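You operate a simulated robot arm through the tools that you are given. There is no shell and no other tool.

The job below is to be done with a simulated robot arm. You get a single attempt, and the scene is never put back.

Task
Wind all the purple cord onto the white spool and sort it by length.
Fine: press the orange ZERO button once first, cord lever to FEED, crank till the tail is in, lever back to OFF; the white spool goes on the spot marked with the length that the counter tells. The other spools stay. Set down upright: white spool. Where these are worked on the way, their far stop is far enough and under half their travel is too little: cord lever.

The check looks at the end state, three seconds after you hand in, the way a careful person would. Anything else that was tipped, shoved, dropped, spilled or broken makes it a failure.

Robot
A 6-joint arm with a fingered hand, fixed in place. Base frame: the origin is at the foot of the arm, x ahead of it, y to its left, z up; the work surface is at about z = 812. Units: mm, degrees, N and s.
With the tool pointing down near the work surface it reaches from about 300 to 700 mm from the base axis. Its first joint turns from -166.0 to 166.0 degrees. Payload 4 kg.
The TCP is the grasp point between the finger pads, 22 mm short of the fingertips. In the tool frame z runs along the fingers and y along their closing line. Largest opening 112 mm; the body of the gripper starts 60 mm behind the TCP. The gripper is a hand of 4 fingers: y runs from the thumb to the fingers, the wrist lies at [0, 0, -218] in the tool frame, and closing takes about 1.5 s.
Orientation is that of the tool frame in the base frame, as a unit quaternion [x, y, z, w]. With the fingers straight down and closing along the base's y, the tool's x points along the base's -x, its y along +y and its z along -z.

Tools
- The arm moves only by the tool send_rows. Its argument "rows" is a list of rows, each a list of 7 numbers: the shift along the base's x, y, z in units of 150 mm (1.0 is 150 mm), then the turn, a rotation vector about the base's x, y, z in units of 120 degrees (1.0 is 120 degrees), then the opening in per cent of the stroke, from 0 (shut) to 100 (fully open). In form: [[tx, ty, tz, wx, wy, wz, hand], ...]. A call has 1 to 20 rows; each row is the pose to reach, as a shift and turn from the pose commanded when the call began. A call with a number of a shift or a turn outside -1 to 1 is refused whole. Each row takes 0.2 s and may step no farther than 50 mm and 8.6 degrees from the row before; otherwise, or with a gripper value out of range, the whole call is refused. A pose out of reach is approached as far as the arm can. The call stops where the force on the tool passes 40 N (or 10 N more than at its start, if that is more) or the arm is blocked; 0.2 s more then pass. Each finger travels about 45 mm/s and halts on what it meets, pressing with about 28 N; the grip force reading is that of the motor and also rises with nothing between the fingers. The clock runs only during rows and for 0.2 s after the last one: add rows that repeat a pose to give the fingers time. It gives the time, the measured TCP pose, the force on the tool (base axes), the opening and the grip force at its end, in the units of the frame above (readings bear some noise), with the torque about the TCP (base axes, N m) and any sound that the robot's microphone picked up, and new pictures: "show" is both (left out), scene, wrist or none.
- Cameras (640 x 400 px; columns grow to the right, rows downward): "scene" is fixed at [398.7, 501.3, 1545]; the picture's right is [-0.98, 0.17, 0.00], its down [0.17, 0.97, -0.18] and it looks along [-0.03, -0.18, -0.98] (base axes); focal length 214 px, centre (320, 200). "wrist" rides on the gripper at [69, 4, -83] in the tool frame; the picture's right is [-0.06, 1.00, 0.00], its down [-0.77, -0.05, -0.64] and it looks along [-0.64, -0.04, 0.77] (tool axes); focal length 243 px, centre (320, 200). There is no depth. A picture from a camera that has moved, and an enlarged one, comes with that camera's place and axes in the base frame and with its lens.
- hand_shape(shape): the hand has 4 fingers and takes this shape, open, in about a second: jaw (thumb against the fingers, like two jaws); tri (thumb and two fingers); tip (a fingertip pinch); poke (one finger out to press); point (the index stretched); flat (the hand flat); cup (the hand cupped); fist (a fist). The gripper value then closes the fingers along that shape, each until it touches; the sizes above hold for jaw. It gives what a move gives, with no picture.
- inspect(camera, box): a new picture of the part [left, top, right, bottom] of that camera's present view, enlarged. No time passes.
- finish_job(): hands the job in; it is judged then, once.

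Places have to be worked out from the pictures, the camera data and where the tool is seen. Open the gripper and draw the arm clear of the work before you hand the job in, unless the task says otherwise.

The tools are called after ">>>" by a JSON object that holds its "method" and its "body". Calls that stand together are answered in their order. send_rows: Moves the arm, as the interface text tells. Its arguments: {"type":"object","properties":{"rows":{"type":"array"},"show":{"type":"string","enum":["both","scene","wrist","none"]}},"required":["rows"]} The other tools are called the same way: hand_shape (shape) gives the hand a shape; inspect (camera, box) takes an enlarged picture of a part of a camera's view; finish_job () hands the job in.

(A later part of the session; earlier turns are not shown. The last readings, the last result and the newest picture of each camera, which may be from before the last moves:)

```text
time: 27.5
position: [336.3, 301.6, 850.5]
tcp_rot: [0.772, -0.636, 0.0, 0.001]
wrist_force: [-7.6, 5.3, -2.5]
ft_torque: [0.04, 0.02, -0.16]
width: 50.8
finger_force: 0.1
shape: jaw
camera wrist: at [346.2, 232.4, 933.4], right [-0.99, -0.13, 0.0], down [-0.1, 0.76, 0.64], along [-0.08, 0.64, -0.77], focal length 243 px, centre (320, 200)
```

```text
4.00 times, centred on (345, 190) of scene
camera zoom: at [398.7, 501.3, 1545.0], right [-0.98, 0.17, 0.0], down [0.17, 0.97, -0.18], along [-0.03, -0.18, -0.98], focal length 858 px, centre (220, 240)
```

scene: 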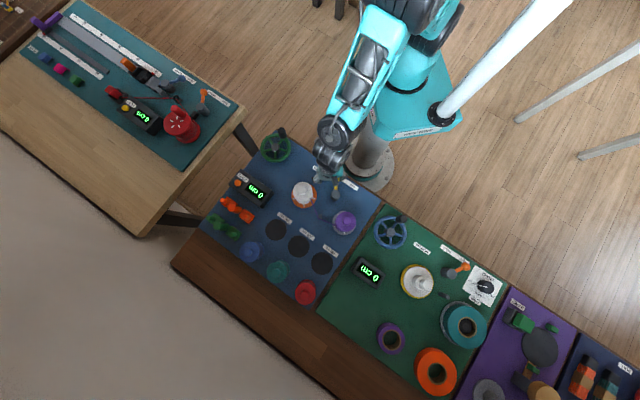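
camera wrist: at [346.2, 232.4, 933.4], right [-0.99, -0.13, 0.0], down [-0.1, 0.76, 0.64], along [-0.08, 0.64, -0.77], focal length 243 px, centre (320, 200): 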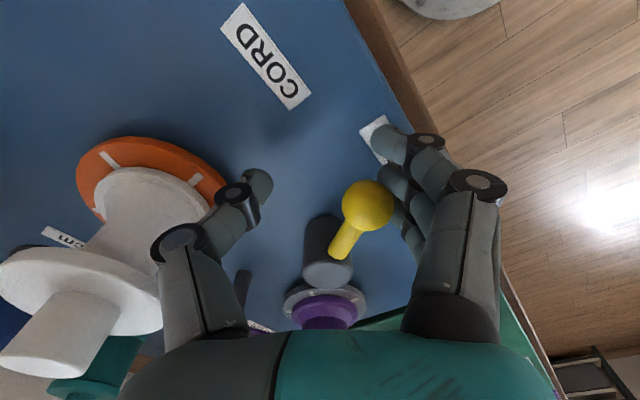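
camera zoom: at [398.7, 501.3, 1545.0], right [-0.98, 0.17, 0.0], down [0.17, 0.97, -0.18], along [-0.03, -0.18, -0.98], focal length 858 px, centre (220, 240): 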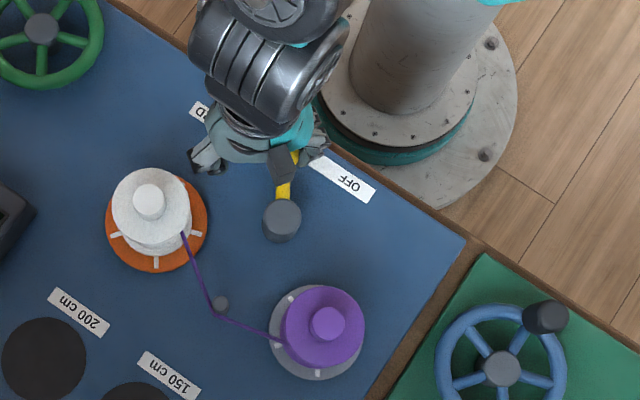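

FEED is engaged: the lever is at its far stop (≈260°) and the cord now runs supply→pin→white spool. I back off slightly, then lift out.

>>> {"method": "send_rows", "body": {"rows": [[-0.03, -0.004, 0, 0, 0, -0.03, 42], [-0.06, -0.007, 0, 0, 0, -0.07, 42], [-0.06, -0.007, 0.2, 0, 0, -0.07, 42], [-0.06, -0.007, 0.45, 0, 0, -0.07, 42], [-0.06, -0.007, 0.7, 0, 0, -0.07, 42]], "show": "both"}}

>>> {"method": "inspect", "body": {"camera": "wrist", "box": [100, 0, 500, 300]}}

```text
time: 28.7
position: [329.1, 297.8, 953.9]
tcp_rot: [0.722, -0.692, 0.0, 0.0]
wrist_force: [-1.0, 0.1, 0.5]
ft_torque: [-0.01, -0.01, -0.02]
width: 47.0
finger_force: 0.1
shape: jaw
camera wrist: at [328.9, 227.2, 1037.0], right [-1.0, 0.02, 0.0], down [0.01, 0.77, 0.64], along [0.01, 0.64, -0.77], focal length 243 px, centre (320, 200)
```

scene: 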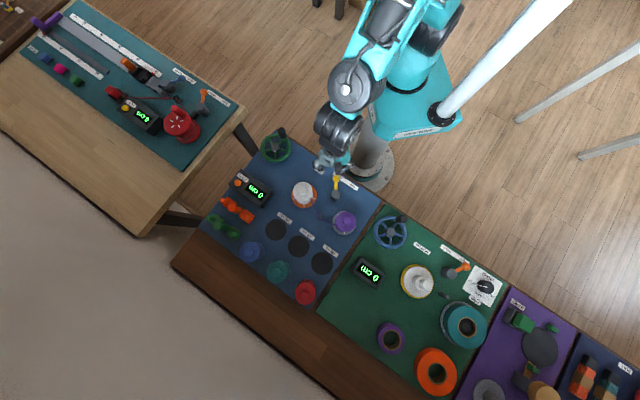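
wrist: 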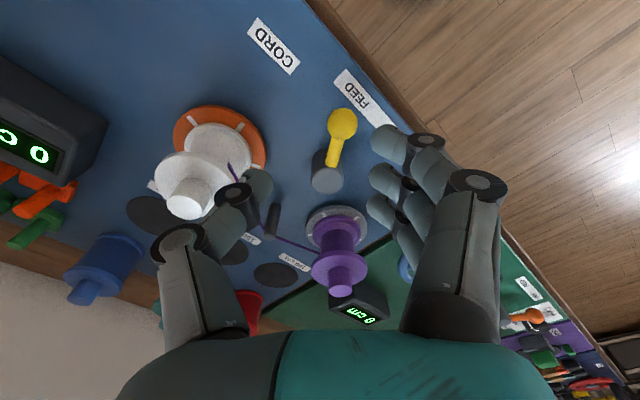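

```text
1.33 times, centred on (300, 150) of wrist
camera zoom: at [328.9, 227.2, 1037.0], right [-1.0, 0.02, 0.0], down [0.01, 0.77, 0.64], along [0.01, 0.64, -0.77], focal length 324 px, centre (347, 267)
```

zoom: 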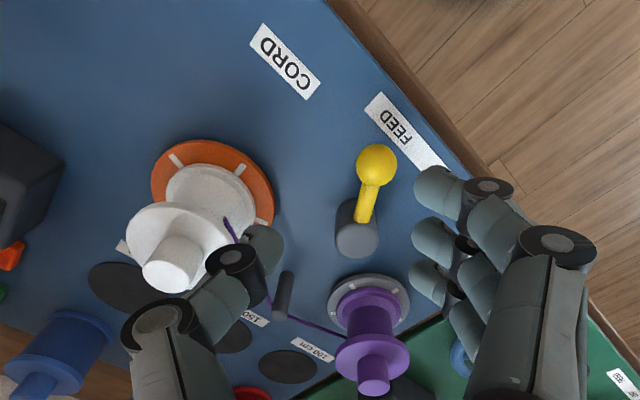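

The lever stays at FEED. Next I travel to above the crank knob, turning the yaw back toward 0.

>>> {"method": "send_rows", "body": {"rows": [[0.12, -0.16, 0, 0, 0, -0.07, 50], [0.24, -0.32, 0, 0, 0, -0.14, 50], [0.36, -0.48, 0, 0, 0, -0.21, 50], [0.48, -0.64, 0, 0, 0, -0.28, 50], [0.6, -0.8, 0, 0, 0, -0.35, 50]], "show": "none"}}

>>> {"method": "send_rows", "body": {"rows": [[0.06, -0.07, 0, 0, 0, -0.07, 50], [0.12, -0.14, 0, 0, 0, -0.14, 50], [0.18, -0.21, 0, 0, 0, -0.21, 50], [0.23, -0.28, 0, 0, 0, -0.28, 50], [0.27, -0.34, 0, 0, 0, -0.35, 50], [0.31, -0.37, 0, 0, 0, -0.42, 50]], "show": "both"}}

>>> {"method": "inspect", "body": {"camera": "wrist", "box": [180, 60, 500, 260]}}

```text
time: 29.9
position: [418.9, 178.8, 955.4]
tcp_rot: [-0.426, 0.905, 0.0, -0.001]
wrist_force: [-0.2, -0.2, 0.3]
ft_torque: [0.02, 0.01, 0.03]
width: 55.3
finger_force: 0.0
shape: jaw
```

```text
time: 31.3
position: [463.4, 124.1, 954.3]
tcp_rot: [0.0, 1.0, 0.0, 0.0]
wrist_force: [-1.0, 0.3, 0.6]
ft_torque: [0.0, 0.0, 0.01]
width: 55.5
finger_force: 0.1
shape: jaw
camera wrist: at [395.9, 128.6, 1037.7], right [0.06, 1.0, 0.0], down [0.77, -0.05, 0.64], along [0.64, -0.04, -0.77], focal length 243 px, centre (320, 200)
```

scene: 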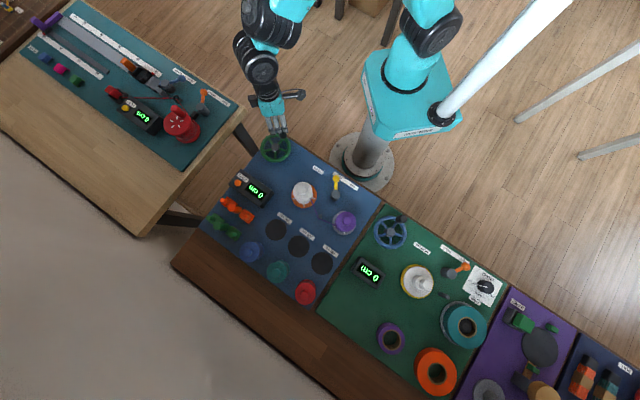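
wrist: 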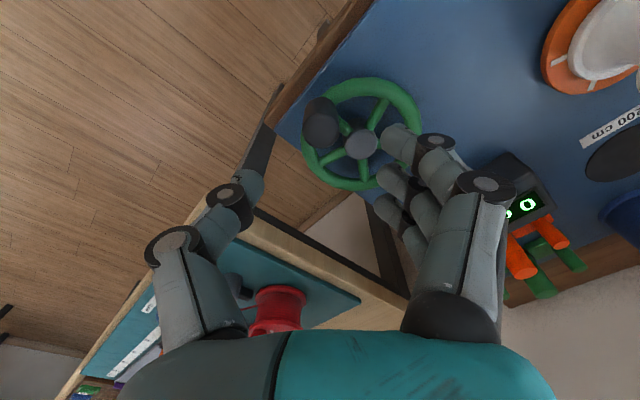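

```text
2.00 times, centred on (340, 160) of wrist
camera zoom: at [395.9, 128.6, 1037.7], right [0.06, 1.0, 0.0], down [0.77, -0.05, 0.64], along [0.64, -0.04, -0.77], focal length 485 px, centre (280, 280)
```

zoom: 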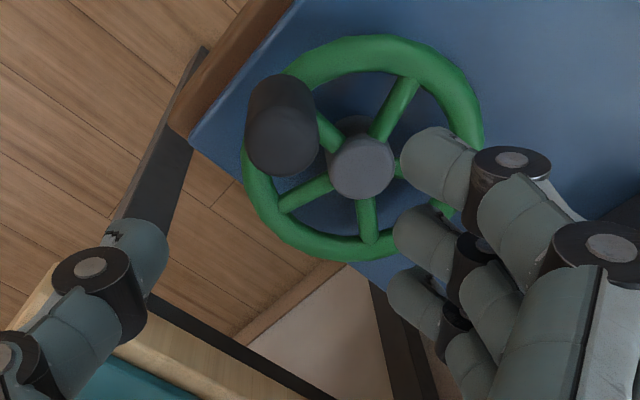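

The knob stands vertically at ≈(466.5, 125), Ø25, top z≈878; hub ≈(498, 159), so crank radius ≈46 mm. I descend around the knob with the hand open 55 mm.

>>> {"method": "send_rows", "body": {"rows": [[0.01, 0.005, -0.15, 0, 0, 0, 50], [0.02, 0.007, -0.3, 0, 0, 0, 50], [0.02, 0.007, -0.45, 0, 0, 0, 50], [0.02, 0.007, -0.53, 0, 0, 0, 50]], "show": "both"}}

>>> {"method": "inspect", "body": {"camera": "wrist", "box": [180, 60, 500, 260]}}

>>> {"method": "inspect", "body": {"camera": "scene", "box": [230, 100, 330, 200]}}

```text
time: 32.3
position: [467.5, 126.8, 876.1]
tcp_rot: [-0.001, 1.0, 0.001, 0.0]
wrist_force: [-0.6, 0.1, 0.5]
ft_torque: [0.01, 0.01, 0.02]
width: 55.3
finger_force: 0.1
shape: jaw
camera wrist: at [399.1, 130.7, 958.4], right [0.06, 1.0, 0.0], down [0.77, -0.05, 0.64], along [0.64, -0.04, -0.77], focal length 243 px, centre (320, 200)
```

scene: 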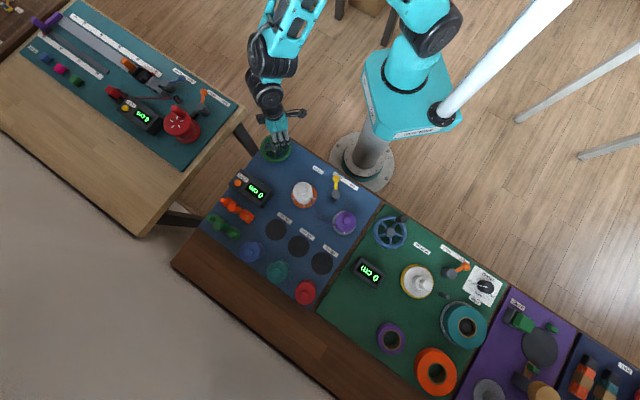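
wrist: 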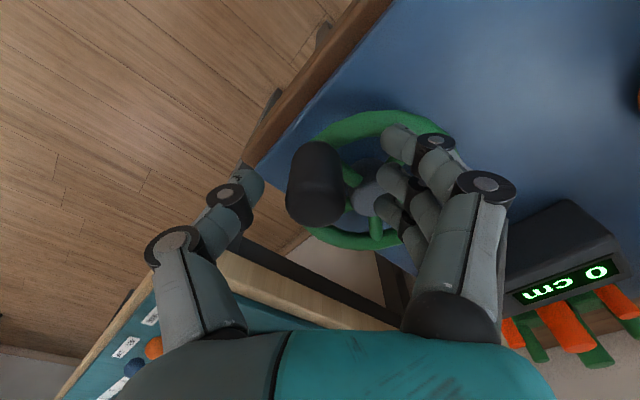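

```text
2.00 times, centred on (340, 160) of wrist
camera zoom: at [399.1, 130.7, 958.4], right [0.06, 1.0, 0.0], down [0.77, -0.05, 0.64], along [0.64, -0.04, -0.77], focal length 485 px, centre (280, 280)
```

zoom: 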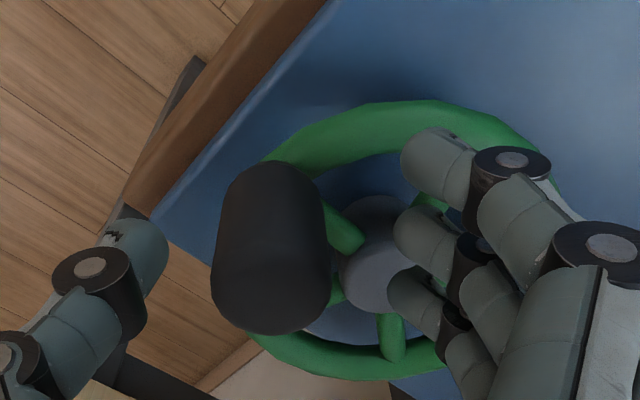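

```text
4.00 times, centred on (280, 150) of scene
camera zoom: at [398.7, 501.3, 1545.0], right [-0.98, 0.17, 0.0], down [0.17, 0.97, -0.18], along [-0.03, -0.18, -0.98], focal length 858 px, centre (480, 400)
```

zoom: 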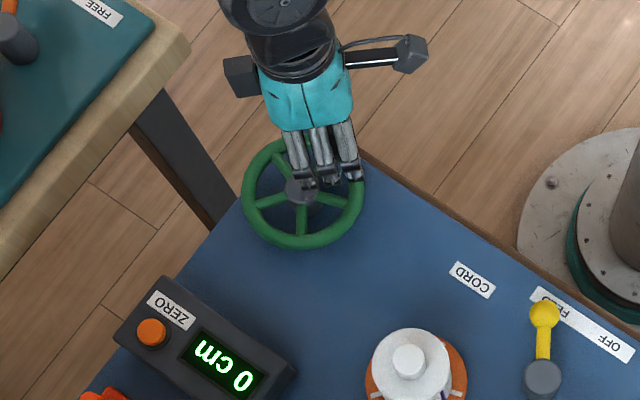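

The knob is centred between thumb and fingers. I close the hand on it.

>>> {"method": "send_rows", "body": {"rows": [[0, 0, 0, 0, 0, 0, 0], [0, 0, 0, 0, 0, 0, 0], [0, 0, 0, 0, 0, 0, 0], [0, 0, 0, 0, 0, 0, 0], [0, 0, 0, 0, 0, 0, 0]], "show": "wrist"}}

>>> {"method": "inspect", "body": {"camera": "wrist", "box": [180, 60, 500, 260]}}

```text
time: 33.5
position: [466.2, 125.9, 875.1]
tcp_rot: [-0.001, 1.0, 0.0, -0.001]
wrist_force: [-4.8, -5.2, -2.1]
ft_torque: [0.0, 0.04, 0.05]
width: 8.5
finger_force: 27.4
shape: jaw
camera wrist: at [398.5, 130.1, 958.5], right [0.06, 1.0, 0.0], down [0.77, -0.05, 0.64], along [0.64, -0.04, -0.77], focal length 243 px, centre (320, 200)
```

wrist: 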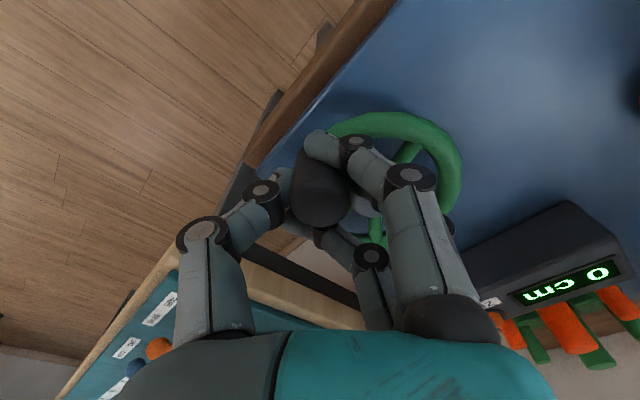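

```text
2.00 times, centred on (340, 160) of wrist
camera zoom: at [398.5, 130.1, 958.5], right [0.06, 1.0, 0.0], down [0.77, -0.05, 0.64], along [0.64, -0.04, -0.77], focal length 485 px, centre (280, 280)
```

zoom: 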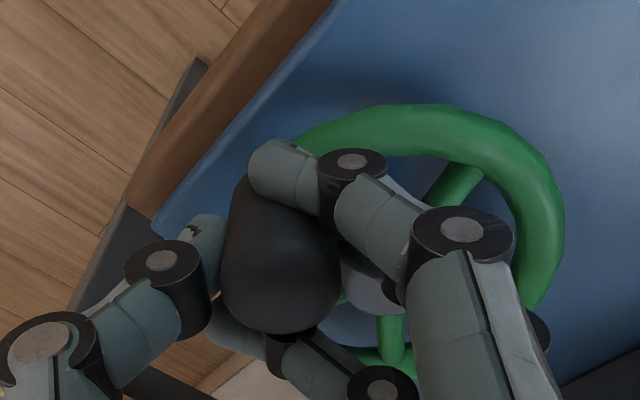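

The knob is nicely caged by the thumb and wrapping fingers. I try 60° counter-clockwise (the sense in which the cord would wrap) and watch the counter.

>>> {"method": "send_rows", "body": {"rows": [[0.0643, -0.0476, 0, 0, 0, 0, 0], [0.1388, -0.0769, 0, 0, 0, 0, 0], [0.2183, -0.086, 0, 0, 0, 0, 0], [0.2975, -0.0742, 0, 0, 0, 0, 0]], "show": "wrist"}}

>>> {"method": "inspect", "body": {"camera": "scene", "box": [230, 110, 370, 250]}}

```text
time: 34.5
position: [513.2, 114.5, 877.6]
tcp_rot: [0.0, 1.0, 0.0, 0.002]
wrist_force: [5.4, -16.9, -5.3]
ft_torque: [-0.25, -0.13, 0.05]
width: 8.4
finger_force: 28.5
shape: jaw
camera wrist: at [444.6, 118.4, 958.8], right [0.06, 1.0, 0.0], down [0.76, -0.05, 0.64], along [0.64, -0.04, -0.76], focal length 243 px, centre (320, 200)
```

wrist: 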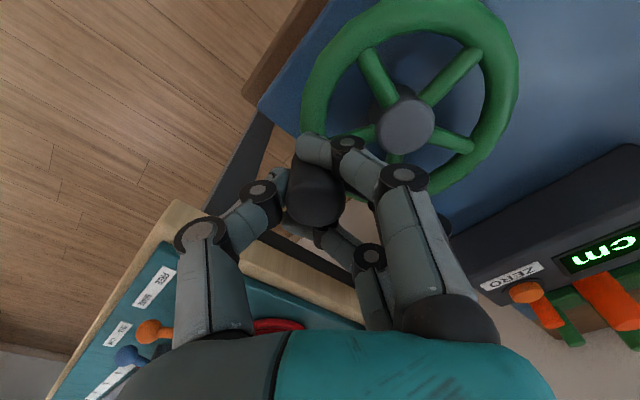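

```text
2.86 times, centred on (300, 180) of scene
camera zoom: at [398.7, 501.3, 1545.0], right [-0.98, 0.17, 0.0], down [0.17, 0.97, -0.18], along [-0.03, -0.18, -0.98], focal length 613 px, centre (377, 257)
```

zoom: 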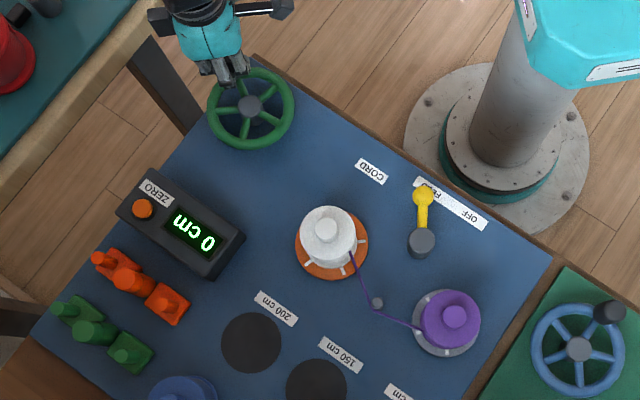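

The wheel turned 60° CCW but the counter stayed at 0, so the winding sense is probably clockwise. I reverse 120° clockwise with a refined centre (497.5, 158.3).

>>> {"method": "send_rows", "body": {"rows": [[-0.0781, -0.0142, 0, 0, 0, 0, 0], [-0.1572, -0.0077, 0, 0, 0, 0, 0], [-0.2319, 0.0191, 0, 0, 0, 0, 0], [-0.2971, 0.0643, 0, 0, 0, 0, 0], [-0.3485, 0.1248, 0, 0, 0, 0, 0], [-0.3824, 0.1965, 0, 0, 0, 0, 0], [-0.3966, 0.2746, 0, 0, 0, 0, 0], [-0.3901, 0.3537, 0, 0, 0, 0, 0]], "show": "wrist"}}

>>> {"method": "inspect", "body": {"camera": "scene", "box": [230, 110, 370, 250]}}

```text
time: 36.3
position: [452.9, 168.3, 875.7]
tcp_rot: [-0.002, 1.0, 0.0, 0.0]
wrist_force: [6.1, -4.6, -6.5]
ft_torque: [0.04, -0.13, -0.03]
width: 7.2
finger_force: 28.2
shape: jaw
camera wrist: at [385.7, 171.4, 959.2], right [0.06, 1.0, 0.0], down [0.77, -0.05, 0.64], along [0.64, -0.04, -0.77], focal length 243 px, centre (320, 200)
```

wrist: 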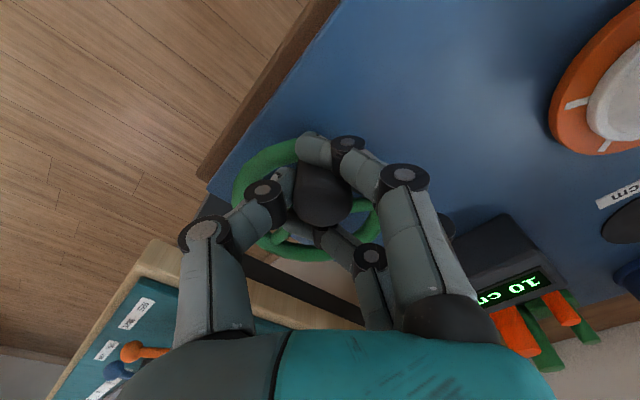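

```text
2.86 times, centred on (300, 180) of scene
camera zoom: at [398.7, 501.3, 1545.0], right [-0.98, 0.17, 0.0], down [0.17, 0.97, -0.18], along [-0.03, -0.18, -0.98], focal length 613 px, centre (377, 257)
```

zoom: 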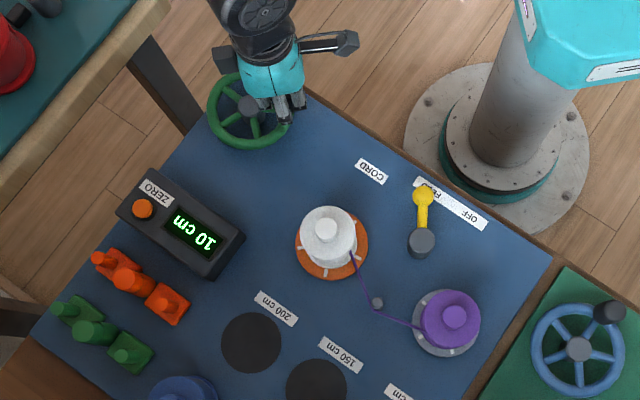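

Clockwise winds: counter shows 10 cm. I continue clockwise, half a turn first, with 18° steps.

>>> {"method": "send_rows", "body": {"rows": [[0.0344, 0.0887, 0, 0, 0, 0, 0], [0.0945, 0.1624, 0, 0, 0, 0, 0], [0.1745, 0.2139, 0, 0, 0, 0, 0], [0.2664, 0.2382, 0, 0, 0, 0, 0], [0.3614, 0.2329, 0, 0, 0, 0, 0], [0.4501, 0.1985, 0, 0, 0, 0, 0], [0.5238, 0.1384, 0, 0, 0, 0, 0], [0.5753, 0.0584, 0, 0, 0, 0, 0], [0.5996, -0.0335, 0, 0, 0, 0, 0], [0.5943, -0.1285, 0, 0, 0, 0, 0]], "show": "wrist"}}

>>> {"method": "inspect", "body": {"camera": "scene", "box": [230, 110, 370, 250]}}

```text
time: 38.5
position: [545.0, 147.1, 875.8]
tcp_rot: [0.001, 1.0, 0.0, 0.003]
wrist_force: [19.9, 2.5, 6.9]
ft_torque: [0.42, -0.07, -0.25]
width: 6.3
finger_force: 28.7
shape: jaw
camera wrist: at [476.3, 151.4, 959.4], right [0.06, 1.0, 0.0], down [0.76, -0.05, 0.65], along [0.65, -0.04, -0.76], focal length 243 px, centre (320, 200)
```

wrist: 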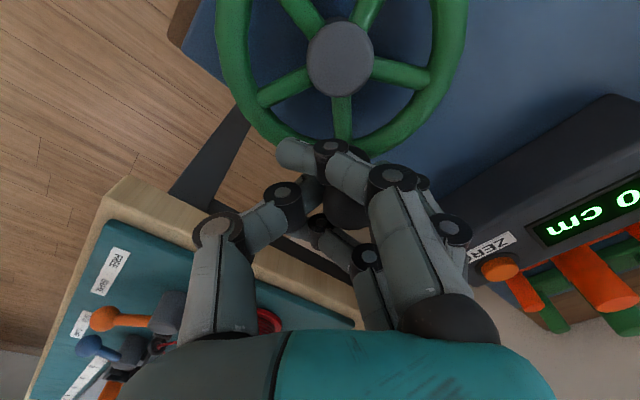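

```text
2.86 times, centred on (300, 180) of scene
camera zoom: at [398.7, 501.3, 1545.0], right [-0.98, 0.17, 0.0], down [0.17, 0.97, -0.18], along [-0.03, -0.18, -0.98], focal length 613 px, centre (377, 257)
```

zoom: 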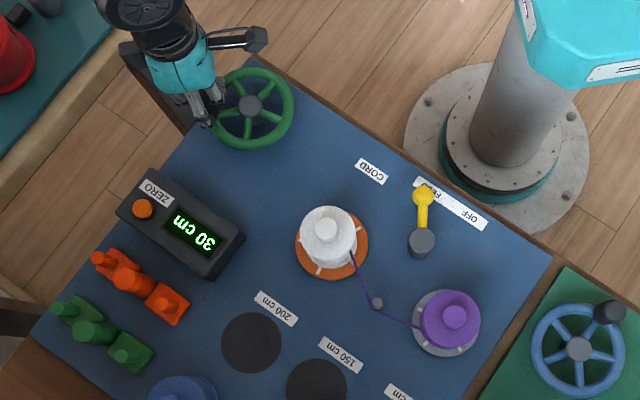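

Counter at 30 cm. The outward pull suggests the crank radius is nearer 47.5 mm, so I continue clockwise with that radius for another half turn.

>>> {"method": "send_rows", "body": {"rows": [[-0.0235, -0.0937, 0, 0, 0, 0, 0], [-0.0861, -0.1705, 0, 0, 0, 0, 0], [-0.1693, -0.2241, 0, 0, 0, 0, 0], [-0.2651, -0.2495, 0, 0, 0, 0, 0], [-0.3641, -0.2439, 0, 0, 0, 0, 0], [-0.4564, -0.2081, 0, 0, 0, 0, 0], [-0.5332, -0.1455, 0, 0, 0, 0, 0], [-0.5869, -0.0622, 0, 0, 0, 0, 0], [-0.6122, 0.0336, 0, 0, 0, 0, 0], [-0.6067, 0.1325, 0, 0, 0, 0, 0]], "show": "wrist"}}

>>> {"method": "inspect", "body": {"camera": "scene", "box": [230, 110, 370, 250]}}

```text
time: 40.7
position: [451.5, 168.0, 874.6]
tcp_rot: [-0.001, 1.0, -0.001, 0.0]
wrist_force: [-1.1, 0.8, -0.2]
ft_torque: [-0.01, 0.01, 0.01]
width: 1.1
finger_force: 27.8
shape: jaw
camera wrist: at [383.3, 172.6, 957.9], right [0.06, 1.0, 0.0], down [0.77, -0.05, 0.64], along [0.64, -0.04, -0.77], focal length 243 px, centre (320, 200)
```

wrist: 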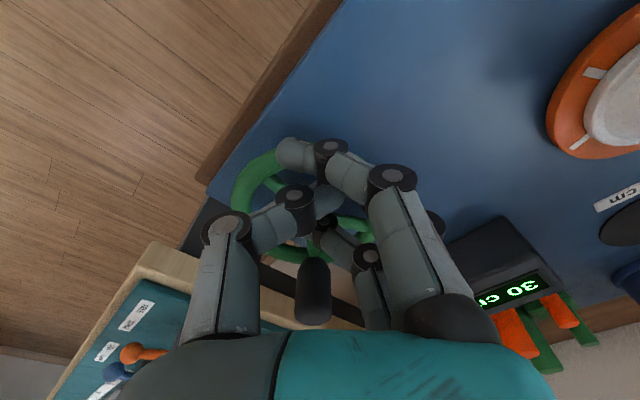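

```text
2.86 times, centred on (300, 180) of scene
camera zoom: at [398.7, 501.3, 1545.0], right [-0.98, 0.17, 0.0], down [0.17, 0.97, -0.18], along [-0.03, -0.18, -0.98], focal length 613 px, centre (377, 257)
```

zoom: 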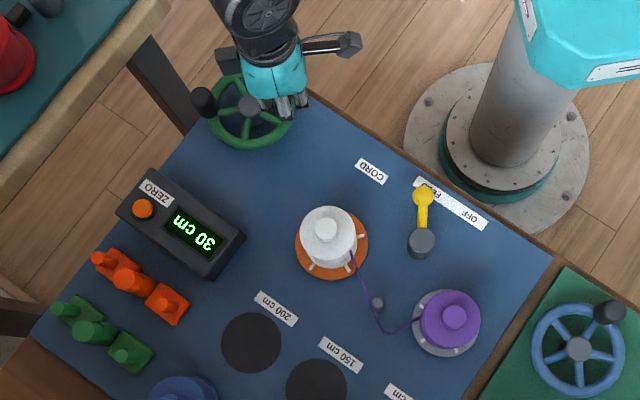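

The knob slipped out (it stands at about 10° on the wheel; counter still 30 cm). I raise the hand, open it, and re-centre above the knob to measure it better.

>>> {"method": "send_rows", "body": {"rows": [[0, 0, 0.2, 0, 0, 0, 0], [0, 0, 0.45, 0, 0, 0, 50], [0.2, 0, 0.53, 0, 0, 0, 50], [0.42, 0, 0.53, 0, 0, 0, 50], [0.62, 0, 0.53, 0, 0, 0, 50], [0.62, 0, 0.53, 0, 0, 0, 50]], "show": "wrist"}}

>>> {"method": "inspect", "body": {"camera": "wrist", "box": [180, 20, 500, 220]}}

>>> {"method": "inspect", "body": {"camera": "scene", "box": [240, 110, 320, 190]}}

```text
time: 42.1
position: [543.4, 167.5, 954.8]
tcp_rot: [-0.001, 1.0, 0.0, 0.001]
wrist_force: [-0.3, -1.1, 0.6]
ft_torque: [-0.01, 0.03, -0.02]
width: 55.4
finger_force: 0.0
shape: jaw
camera wrist: at [475.3, 172.0, 1037.9], right [0.06, 1.0, 0.0], down [0.77, -0.05, 0.64], along [0.64, -0.04, -0.77], focal length 243 px, centre (320, 200)
```

wrist: 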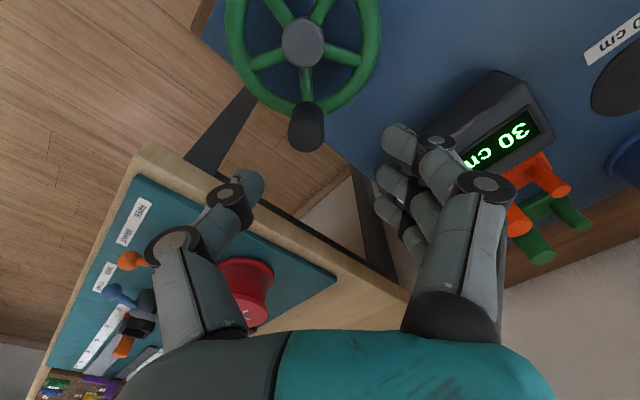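

```text
2.00 times, centred on (340, 120) of wrist
camera zoom: at [475.3, 172.0, 1037.9], right [0.06, 1.0, 0.0], down [0.77, -0.05, 0.64], along [0.64, -0.04, -0.77], focal length 485 px, centre (280, 360)
```

zoom: 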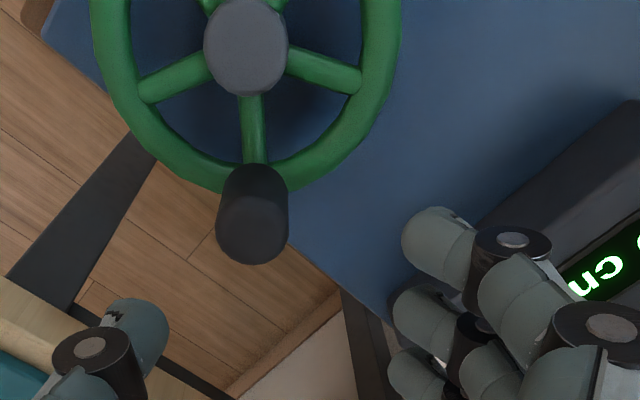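

```text
5.00 times, centred on (280, 150) of scene
camera zoom: at [398.7, 501.3, 1545.0], right [-0.98, 0.17, 0.0], down [0.17, 0.97, -0.18], along [-0.03, -0.18, -0.98], focal length 1072 px, centre (520, 450)
```

zoom: 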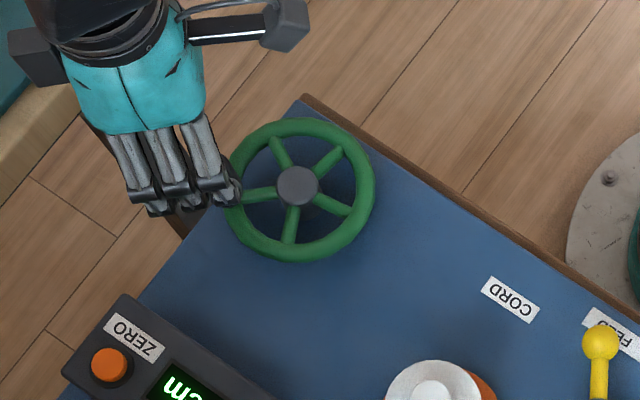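

Measured again from two wrist views: hub ≈ (499.5, 159), crank radius ≈ 48.2 mm, knob now at ≈ (547, 158.5), top z≈884. I yaw the hand +60° so the weak push direction comes last, then descend deeper over the knob.

>>> {"method": "send_rows", "body": {"rows": [[0.004, -0.01, 0, 0, 0, 0.071, 50], [0.008, -0.02, 0, 0, 0, 0.142, 50], [0.012, -0.03, 0, 0, 0, 0.213, 50], [0.016, -0.04, 0, 0, 0, 0.284, 50], [0.02, -0.05, 0, 0, 0, 0.355, 50], [0.024, -0.06, 0, 0, 0, 0.426, 50], [0.024, -0.06, 0, 0, 0, 0.49, 50]], "show": "wrist"}}

>>> {"method": "inspect", "body": {"camera": "wrist", "box": [180, 20, 500, 220]}}

```text
time: 43.7
position: [547.5, 159.2, 955.1]
tcp_rot: [-0.493, 0.87, 0.0, -0.001]
wrist_force: [-0.6, 0.4, -0.3]
ft_torque: [0.02, -0.02, 0.05]
width: 55.3
finger_force: 0.1
shape: jaw
camera wrist: at [509.7, 101.4, 1038.3], right [-0.82, 0.57, 0.0], down [0.43, 0.63, 0.64], along [0.36, 0.53, -0.77], focal length 243 px, centre (320, 200)
```

wrist: 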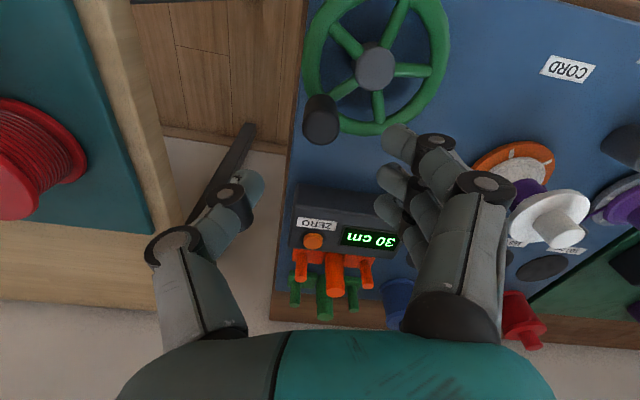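

```text
2.00 times, centred on (340, 120) of wrist
camera zoom: at [509.7, 101.4, 1038.3], right [-0.82, 0.57, 0.0], down [0.43, 0.63, 0.64], along [0.36, 0.53, -0.77], focal length 485 px, centre (280, 360)
```

zoom: 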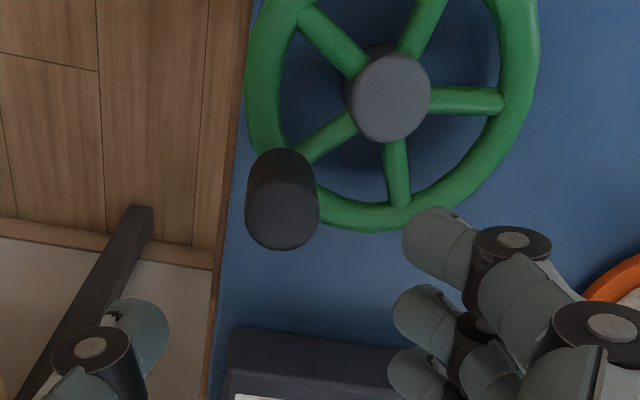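

The view confirms knob (547.5, 158.3), hub (499.2, 158.3). I descend to TCP z≈868 and close lightly on the knob.

>>> {"method": "send_rows", "body": {"rows": [[0, -0.004, -0.15, 0, 0, 0, 50], [0, -0.005, -0.3, 0, 0, 0, 50], [0, -0.005, -0.45, 0, 0, 0, 50], [0, -0.005, -0.58, 0, 0, 0, 50]], "show": "none"}}

>>> {"method": "send_rows", "body": {"rows": [[0, 0, 0, 0, 0, 0, 5], [0, 0, 0, 0, 0, 0, 5], [0, 0, 0, 0, 0, 0, 5], [0, 0, 0, 0, 0, 0, 5], [0, 0, 0, 0, 0, 0, 5]], "show": "wrist"}}

>>> {"method": "inspect", "body": {"camera": "wrist", "box": [180, 80, 500, 280]}}

```text
time: 44.7
position: [549.0, 158.9, 870.4]
tcp_rot: [-0.492, 0.871, 0.0, 0.0]
wrist_force: [0.5, 0.4, -0.4]
ft_torque: [0.0, -0.03, -0.03]
width: 55.2
finger_force: 0.1
shape: jaw
```

```text
time: 45.9
position: [549.2, 159.2, 870.4]
tcp_rot: [-0.492, 0.87, -0.001, 0.002]
wrist_force: [11.2, -0.9, -4.0]
ft_torque: [0.07, -0.12, -0.01]
width: 5.9
finger_force: 27.7
shape: jaw
camera wrist: at [511.4, 101.4, 952.2], right [-0.82, 0.57, 0.0], down [0.43, 0.63, 0.64], along [0.37, 0.53, -0.77], focal length 243 px, centre (320, 200)
```

wrist: 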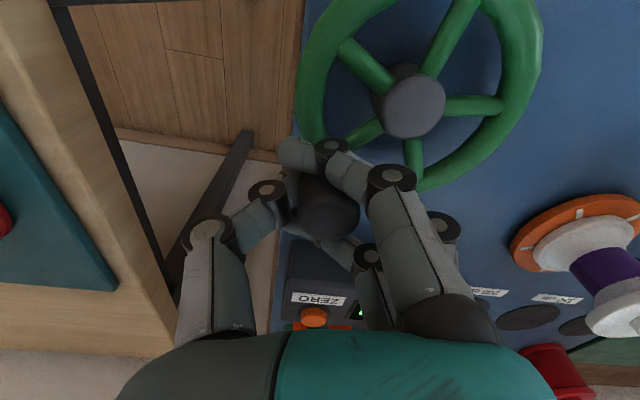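

```text
2.00 times, centred on (340, 180) of wrist
camera zoom: at [511.4, 101.4, 952.2], right [-0.82, 0.57, 0.0], down [0.43, 0.63, 0.64], along [0.37, 0.53, -0.77], focal length 485 px, centre (280, 240)
```

zoom: 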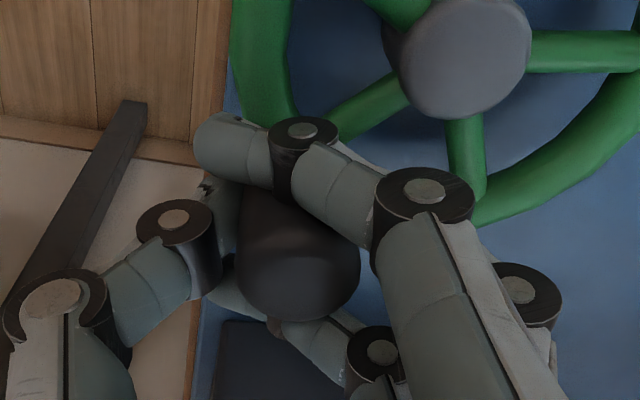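

The knob is gripped. I crank half a turn clockwise with the refined circle.

>>> {"method": "send_rows", "body": {"rows": [[-0.0157, -0.0993, 0, 0, 0, 0, 5], [-0.0614, -0.1889, 0, 0, 0, 0, 5], [-0.1325, -0.26, 0, 0, 0, 0, 5], [-0.222, -0.3056, 0, 0, 0, 0, 5], [-0.3213, -0.3213, 0, 0, 0, 0, 5], [-0.4206, -0.3056, 0, 0, 0, 0, 5], [-0.5102, -0.26, 0, 0, 0, 0, 5], [-0.5813, -0.1889, 0, 0, 0, 0, 5], [-0.6269, -0.0993, 0, 0, 0, 0, 5], [-0.6427, 0, 0, 0, 0, 0, 5]], "show": "wrist"}}

>>> {"method": "inspect", "body": {"camera": "scene", "box": [230, 110, 370, 250]}}

```text
time: 48.1
position: [453.2, 159.0, 870.1]
tcp_rot: [-0.492, 0.871, -0.001, 0.003]
wrist_force: [22.5, -3.0, 3.0]
ft_torque: [-0.02, -0.23, -0.01]
width: 6.1
finger_force: 27.6
shape: jaw
camera wrist: at [414.3, 101.9, 951.6], right [-0.82, 0.57, 0.0], down [0.43, 0.63, 0.64], along [0.37, 0.53, -0.76], focal length 243 px, centre (320, 200)
```

wrist: 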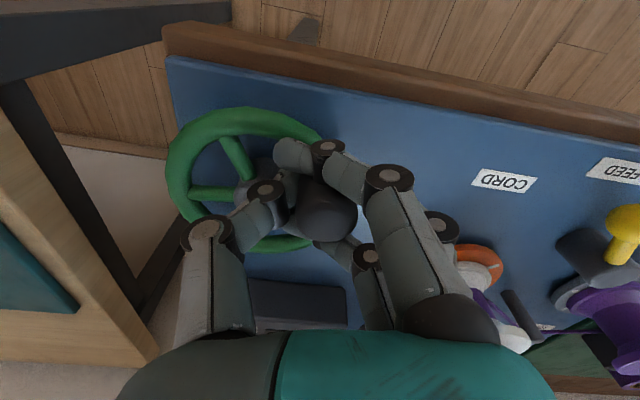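

```text
2.86 times, centred on (300, 180) of scene
camera zoom: at [398.7, 501.3, 1545.0], right [-0.98, 0.17, 0.0], down [0.17, 0.97, -0.18], along [-0.03, -0.18, -0.98], focal length 613 px, centre (377, 257)
```

zoom: 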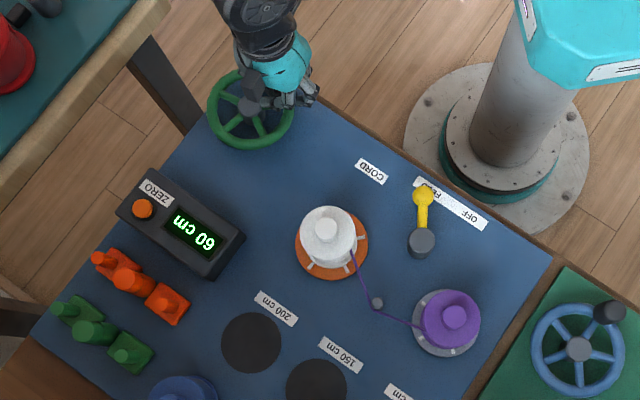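

60 cm now; about 55 cm per turn. A small +x bias in the force shows the circle should shift ~1.7 mm; I correct and crank the next half turn.

>>> {"method": "send_rows", "body": {"rows": [[0.0309, 0.0981, 0, 0, 0, 0, 5], [0.0759, 0.1865, 0, 0, 0, 0, 5], [0.1461, 0.2567, 0, 0, 0, 0, 5], [0.2346, 0.3018, 0, 0, 0, 0, 5], [0.3327, 0.3173, 0, 0, 0, 0, 5], [0.4307, 0.3018, 0, 0, 0, 0, 5], [0.5192, 0.2567, 0, 0, 0, 0, 5], [0.5894, 0.1865, 0, 0, 0, 0, 5], [0.6345, 0.0981, 0, 0, 0, 0, 5], [0.65, 0, 0, 0, 0, 0, 5]], "show": "wrist"}}

>>> {"method": "inspect", "body": {"camera": "scene", "box": [230, 110, 370, 250]}}

```text
time: 50.3
position: [550.2, 156.5, 868.5]
tcp_rot: [-0.49, 0.872, -0.002, 0.002]
wrist_force: [21.0, 0.8, 0.7]
ft_torque: [0.04, -0.11, -0.08]
width: 5.3
finger_force: 28.1
shape: jaw
camera wrist: at [512.3, 99.5, 952.3], right [-0.82, 0.57, 0.0], down [0.44, 0.63, 0.64], along [0.37, 0.53, -0.77], focal length 243 px, centre (320, 200)
```

wrist: 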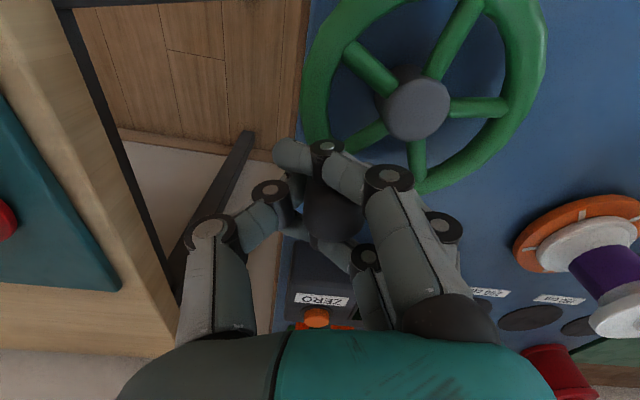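

```text
2.86 times, centred on (300, 180) of scene
camera zoom: at [398.7, 501.3, 1545.0], right [-0.98, 0.17, 0.0], down [0.17, 0.97, -0.18], along [-0.03, -0.18, -0.98], focal length 613 px, centre (377, 257)
```

zoom: 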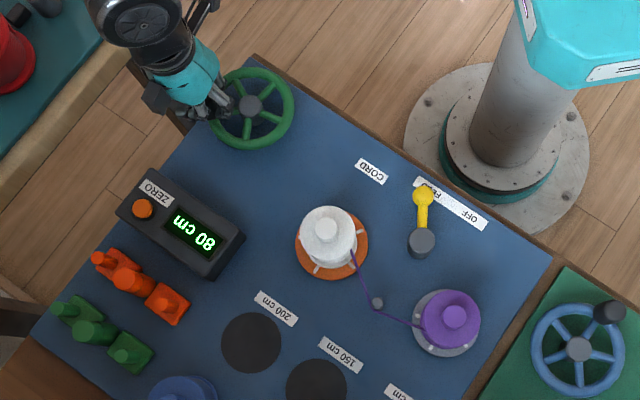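

80 cm and still gripped. Another half turn clockwise, with the circle nudged toward the thumb side to cut the bias force.

>>> {"method": "send_rows", "body": {"rows": [[-0.0055, -0.1014, 0, 0, 0, 0, 5], [-0.0506, -0.1899, 0, 0, 0, 0, 5], [-0.1208, -0.2601, 0, 0, 0, 0, 5], [-0.2093, -0.3051, 0, 0, 0, 0, 5], [-0.3073, -0.3207, 0, 0, 0, 0, 5], [-0.4054, -0.3051, 0, 0, 0, 0, 5], [-0.4939, -0.2601, 0, 0, 0, 0, 5], [-0.5641, -0.1899, 0, 0, 0, 0, 5], [-0.6091, -0.1014, 0, 0, 0, 0, 5], [-0.6247, -0.0033, 0, 0, 0, 0, 5]], "show": "wrist"}}

>>> {"method": "inspect", "body": {"camera": "scene", "box": [230, 110, 370, 250]}}

```text
time: 52.5
position: [457.2, 159.0, 870.2]
tcp_rot: [-0.491, 0.871, 0.0, 0.001]
wrist_force: [12.7, -4.4, -6.5]
ft_torque: [-0.03, -0.13, -0.04]
width: 5.1
finger_force: 28.1
shape: jaw
camera wrist: at [417.9, 101.1, 952.4], right [-0.82, 0.57, 0.0], down [0.43, 0.63, 0.64], along [0.37, 0.53, -0.77], focal length 243 px, centre (320, 200)
```

wrist: 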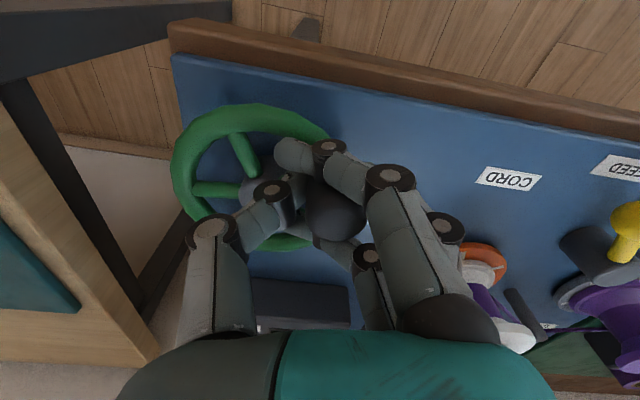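

```text
2.86 times, centred on (300, 180) of scene
camera zoom: at [398.7, 501.3, 1545.0], right [-0.98, 0.17, 0.0], down [0.17, 0.97, -0.18], along [-0.03, -0.18, -0.98], focal length 613 px, centre (377, 257)
```

zoom: 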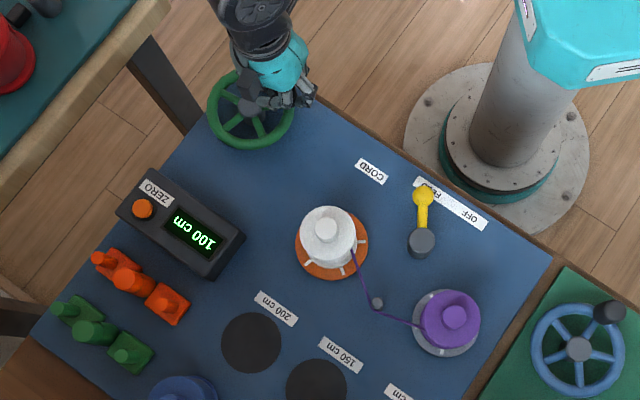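

100 cm and the cord is still feeding from the supply. I set the fingers to hold position (8%) rather than squeeze, and crank the next half turn.

>>> {"method": "send_rows", "body": {"rows": [[-0.0113, 0.0033, 0, 0, 0, 0, 8], [0.0043, 0.1018, 0, 0, 0, 0, 8], [0.0495, 0.1907, 0, 0, 0, 0, 8], [0.12, 0.2611, 0, 0, 0, 0, 8], [0.2089, 0.3064, 0, 0, 0, 0, 8], [0.3073, 0.322, 0, 0, 0, 0, 8], [0.4058, 0.3064, 0, 0, 0, 0, 8], [0.4947, 0.2611, 0, 0, 0, 0, 8], [0.5651, 0.1907, 0, 0, 0, 0, 8], [0.6104, 0.1018, 0, 0, 0, 0, 8], [0.626, 0.0033, 0, 0, 0, 0, 8]], "show": "wrist"}}

>>> {"method": "inspect", "body": {"camera": "scene", "box": [230, 110, 370, 250]}}

```text
time: 54.9
position: [549.0, 158.6, 870.1]
tcp_rot: [-0.493, 0.87, 0.001, 0.0]
wrist_force: [0.2, -0.1, 0.6]
ft_torque: [0.01, 0.02, -0.01]
width: 0.0
finger_force: 28.0
shape: jaw
camera wrist: at [511.0, 100.8, 952.6], right [-0.82, 0.57, 0.0], down [0.44, 0.63, 0.64], along [0.37, 0.53, -0.77], focal length 243 px, centre (320, 200)
```

wrist: 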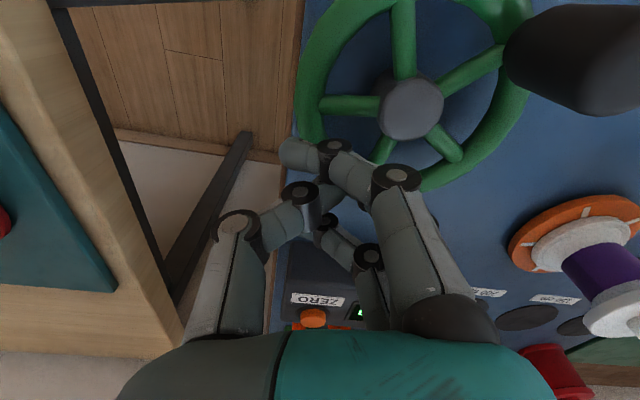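

```text
2.86 times, centred on (300, 180) of scene
camera zoom: at [398.7, 501.3, 1545.0], right [-0.98, 0.17, 0.0], down [0.17, 0.97, -0.18], along [-0.03, -0.18, -0.98], focal length 613 px, centre (377, 257)
```

zoom: 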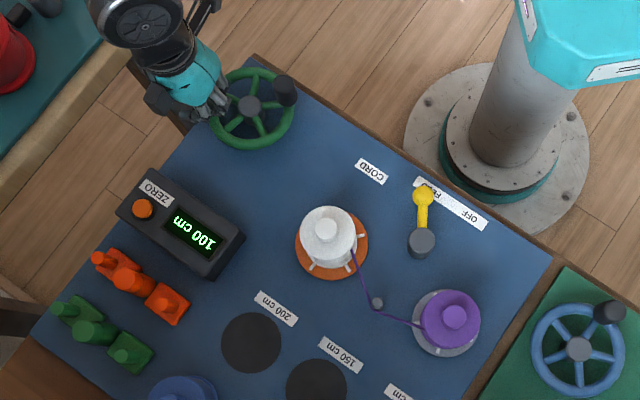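

The knob slipped right after loosening (it stands near 178°), counter at 100 cm. I'll lift, re-centre above the knob and re-grip firmly.

>>> {"method": "send_rows", "body": {"rows": [[0, 0, 0.25, 0, 0, 0, 8], [0, 0, 0.5, 0, 0, 0, 50], [-0.2, 0, 0.57, 0, 0, 0, 50], [-0.45, 0, 0.57, 0, 0, 0, 50], [-0.65, 0.01, 0.57, 0, 0, 0, 50], [-0.65, 0.01, 0.57, 0, 0, 0, 50]], "show": "wrist"}}

>>> {"method": "inspect", "body": {"camera": "wrist", "box": [180, 20, 500, 220]}}

```text
time: 56.3
position: [450.1, 161.4, 954.1]
tcp_rot: [-0.492, 0.871, -0.001, 0.0]
wrist_force: [-0.6, 0.8, 0.0]
ft_torque: [0.05, 0.01, 0.01]
width: 55.5
finger_force: 0.1
shape: jaw
camera wrist: at [412.5, 103.6, 1037.2], right [-0.82, 0.57, 0.0], down [0.44, 0.63, 0.64], along [0.37, 0.53, -0.77], focal length 243 px, centre (320, 200)
```

wrist: 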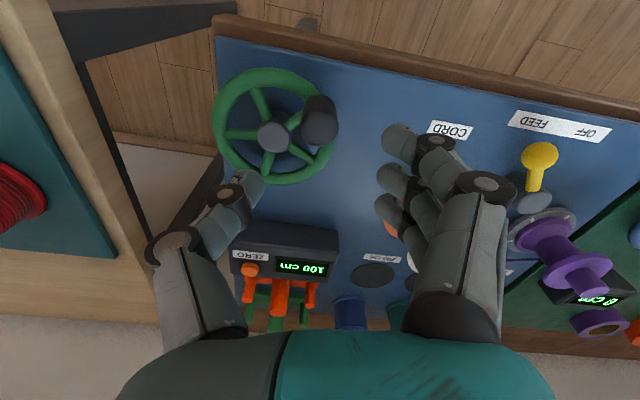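

```text
2.00 times, centred on (340, 120) of wrist
camera zoom: at [412.5, 103.6, 1037.2], right [-0.82, 0.57, 0.0], down [0.44, 0.63, 0.64], along [0.37, 0.53, -0.77], focal length 485 px, centre (280, 360)
```

zoom: 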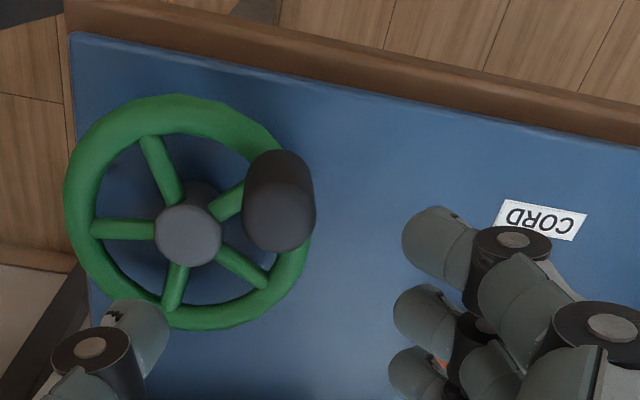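

The knob is at (451.8, 159.8), hub (499.8, 159), θ≈179°. I descend (a bit deeper, knob slightly toward the thumb) and grip fully.

>>> {"method": "send_rows", "body": {"rows": [[-0.004, 0.003, -0.15, 0, 0, 0, 50], [-0.008, 0.005, -0.3, 0, 0, 0, 50], [-0.008, 0.005, -0.45, 0, 0, 0, 50], [-0.008, 0.005, -0.59, 0, 0, 0, 50]], "show": "none"}}

>>> {"method": "send_rows", "body": {"rows": [[0, 0, 0, 0, 0, 0, 0], [0, 0, 0, 0, 0, 0, 0], [0, 0, 0, 0, 0, 0, 0], [0, 0, 0, 0, 0, 0, 0], [0, 0, 0, 0, 0, 0, 0]], "show": "wrist"}}

>>> {"method": "inspect", "body": {"camera": "wrist", "box": [180, 80, 500, 280]}}

```text
time: 57.3
position: [450.0, 161.6, 864.1]
tcp_rot: [-0.491, 0.871, 0.0, 0.0]
wrist_force: [-0.3, 0.7, 0.0]
ft_torque: [0.04, 0.01, 0.0]
width: 55.4
finger_force: 0.1
shape: jaw
```

```text
time: 58.5
position: [452.8, 161.2, 864.9]
tcp_rot: [-0.491, 0.871, -0.001, 0.001]
wrist_force: [9.8, -1.7, -4.4]
ft_torque: [0.0, -0.09, 0.0]
width: 6.7
finger_force: 28.4
shape: jaw
camera wrist: at [413.2, 103.6, 947.2], right [-0.82, 0.57, 0.0], down [0.44, 0.63, 0.64], along [0.37, 0.53, -0.77], focal length 243 px, centre (320, 200)
```

wrist: 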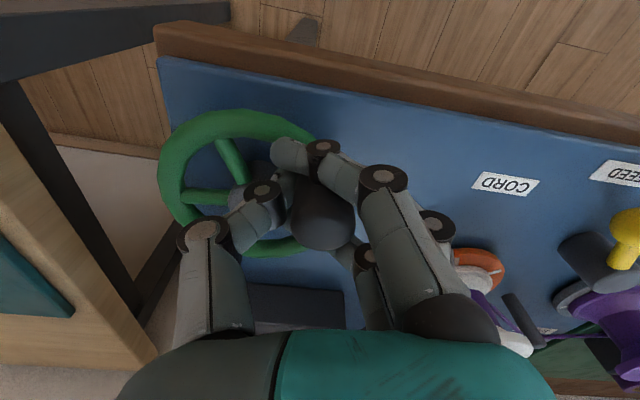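

```text
2.00 times, centred on (340, 180) of wrist
camera zoom: at [413.2, 103.6, 947.2], right [-0.82, 0.57, 0.0], down [0.44, 0.63, 0.64], along [0.37, 0.53, -0.77], focal length 485 px, centre (280, 240)
```

zoom: 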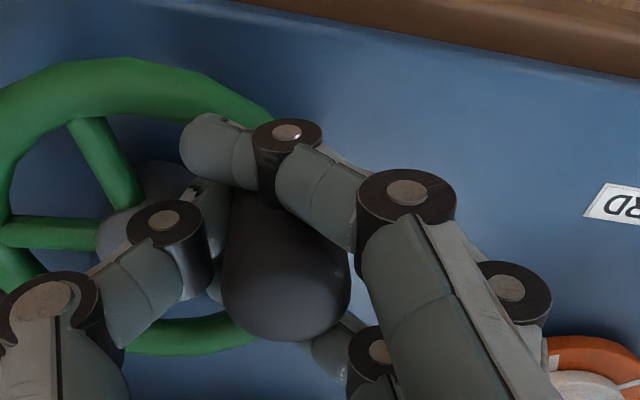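

Gripped firmly. Half a turn clockwise again.

>>> {"method": "send_rows", "body": {"rows": [[0.0157, 0.0991, 0, 0, 0, 0, 0], [0.0612, 0.1885, 0, 0, 0, 0, 0], [0.1322, 0.2594, 0, 0, 0, 0, 0], [0.2216, 0.305, 0, 0, 0, 0, 0], [0.3207, 0.3207, 0, 0, 0, 0, 0], [0.4198, 0.305, 0, 0, 0, 0, 0], [0.5092, 0.2594, 0, 0, 0, 0, 0], [0.5801, 0.1885, 0, 0, 0, 0, 0], [0.6256, 0.0991, 0, 0, 0, 0, 0], [0.6413, 0, 0, 0, 0, 0, 0]], "show": "wrist"}}

>>> {"method": "inspect", "body": {"camera": "scene", "box": [230, 110, 370, 250]}}

```text
time: 60.7
position: [550.8, 160.3, 866.1]
tcp_rot: [-0.491, 0.871, -0.003, 0.004]
wrist_force: [20.4, 3.1, 0.6]
ft_torque: [0.03, -0.16, -0.09]
width: 5.7
finger_force: 27.9
shape: jaw
camera wrist: at [512.1, 103.0, 949.9], right [-0.82, 0.57, -0.01], down [0.43, 0.63, 0.65], along [0.37, 0.53, -0.76], focal length 243 px, centre (320, 200)
```

wrist: 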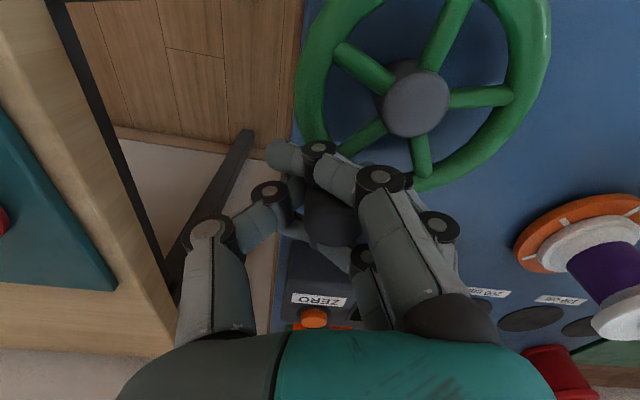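

```text
2.86 times, centred on (300, 180) of scene
camera zoom: at [398.7, 501.3, 1545.0], right [-0.98, 0.17, 0.0], down [0.17, 0.97, -0.18], along [-0.03, -0.18, -0.98], focal length 613 px, centre (377, 257)
```

zoom: 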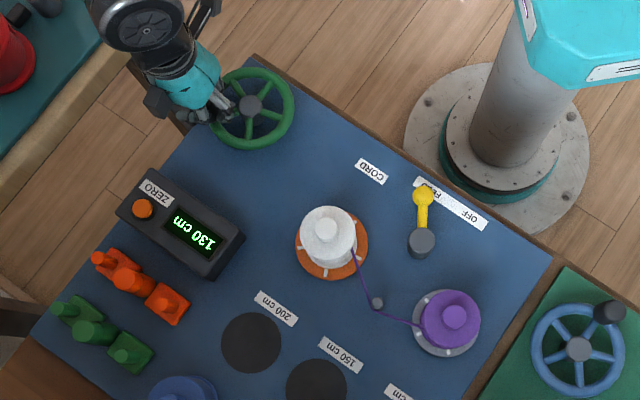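

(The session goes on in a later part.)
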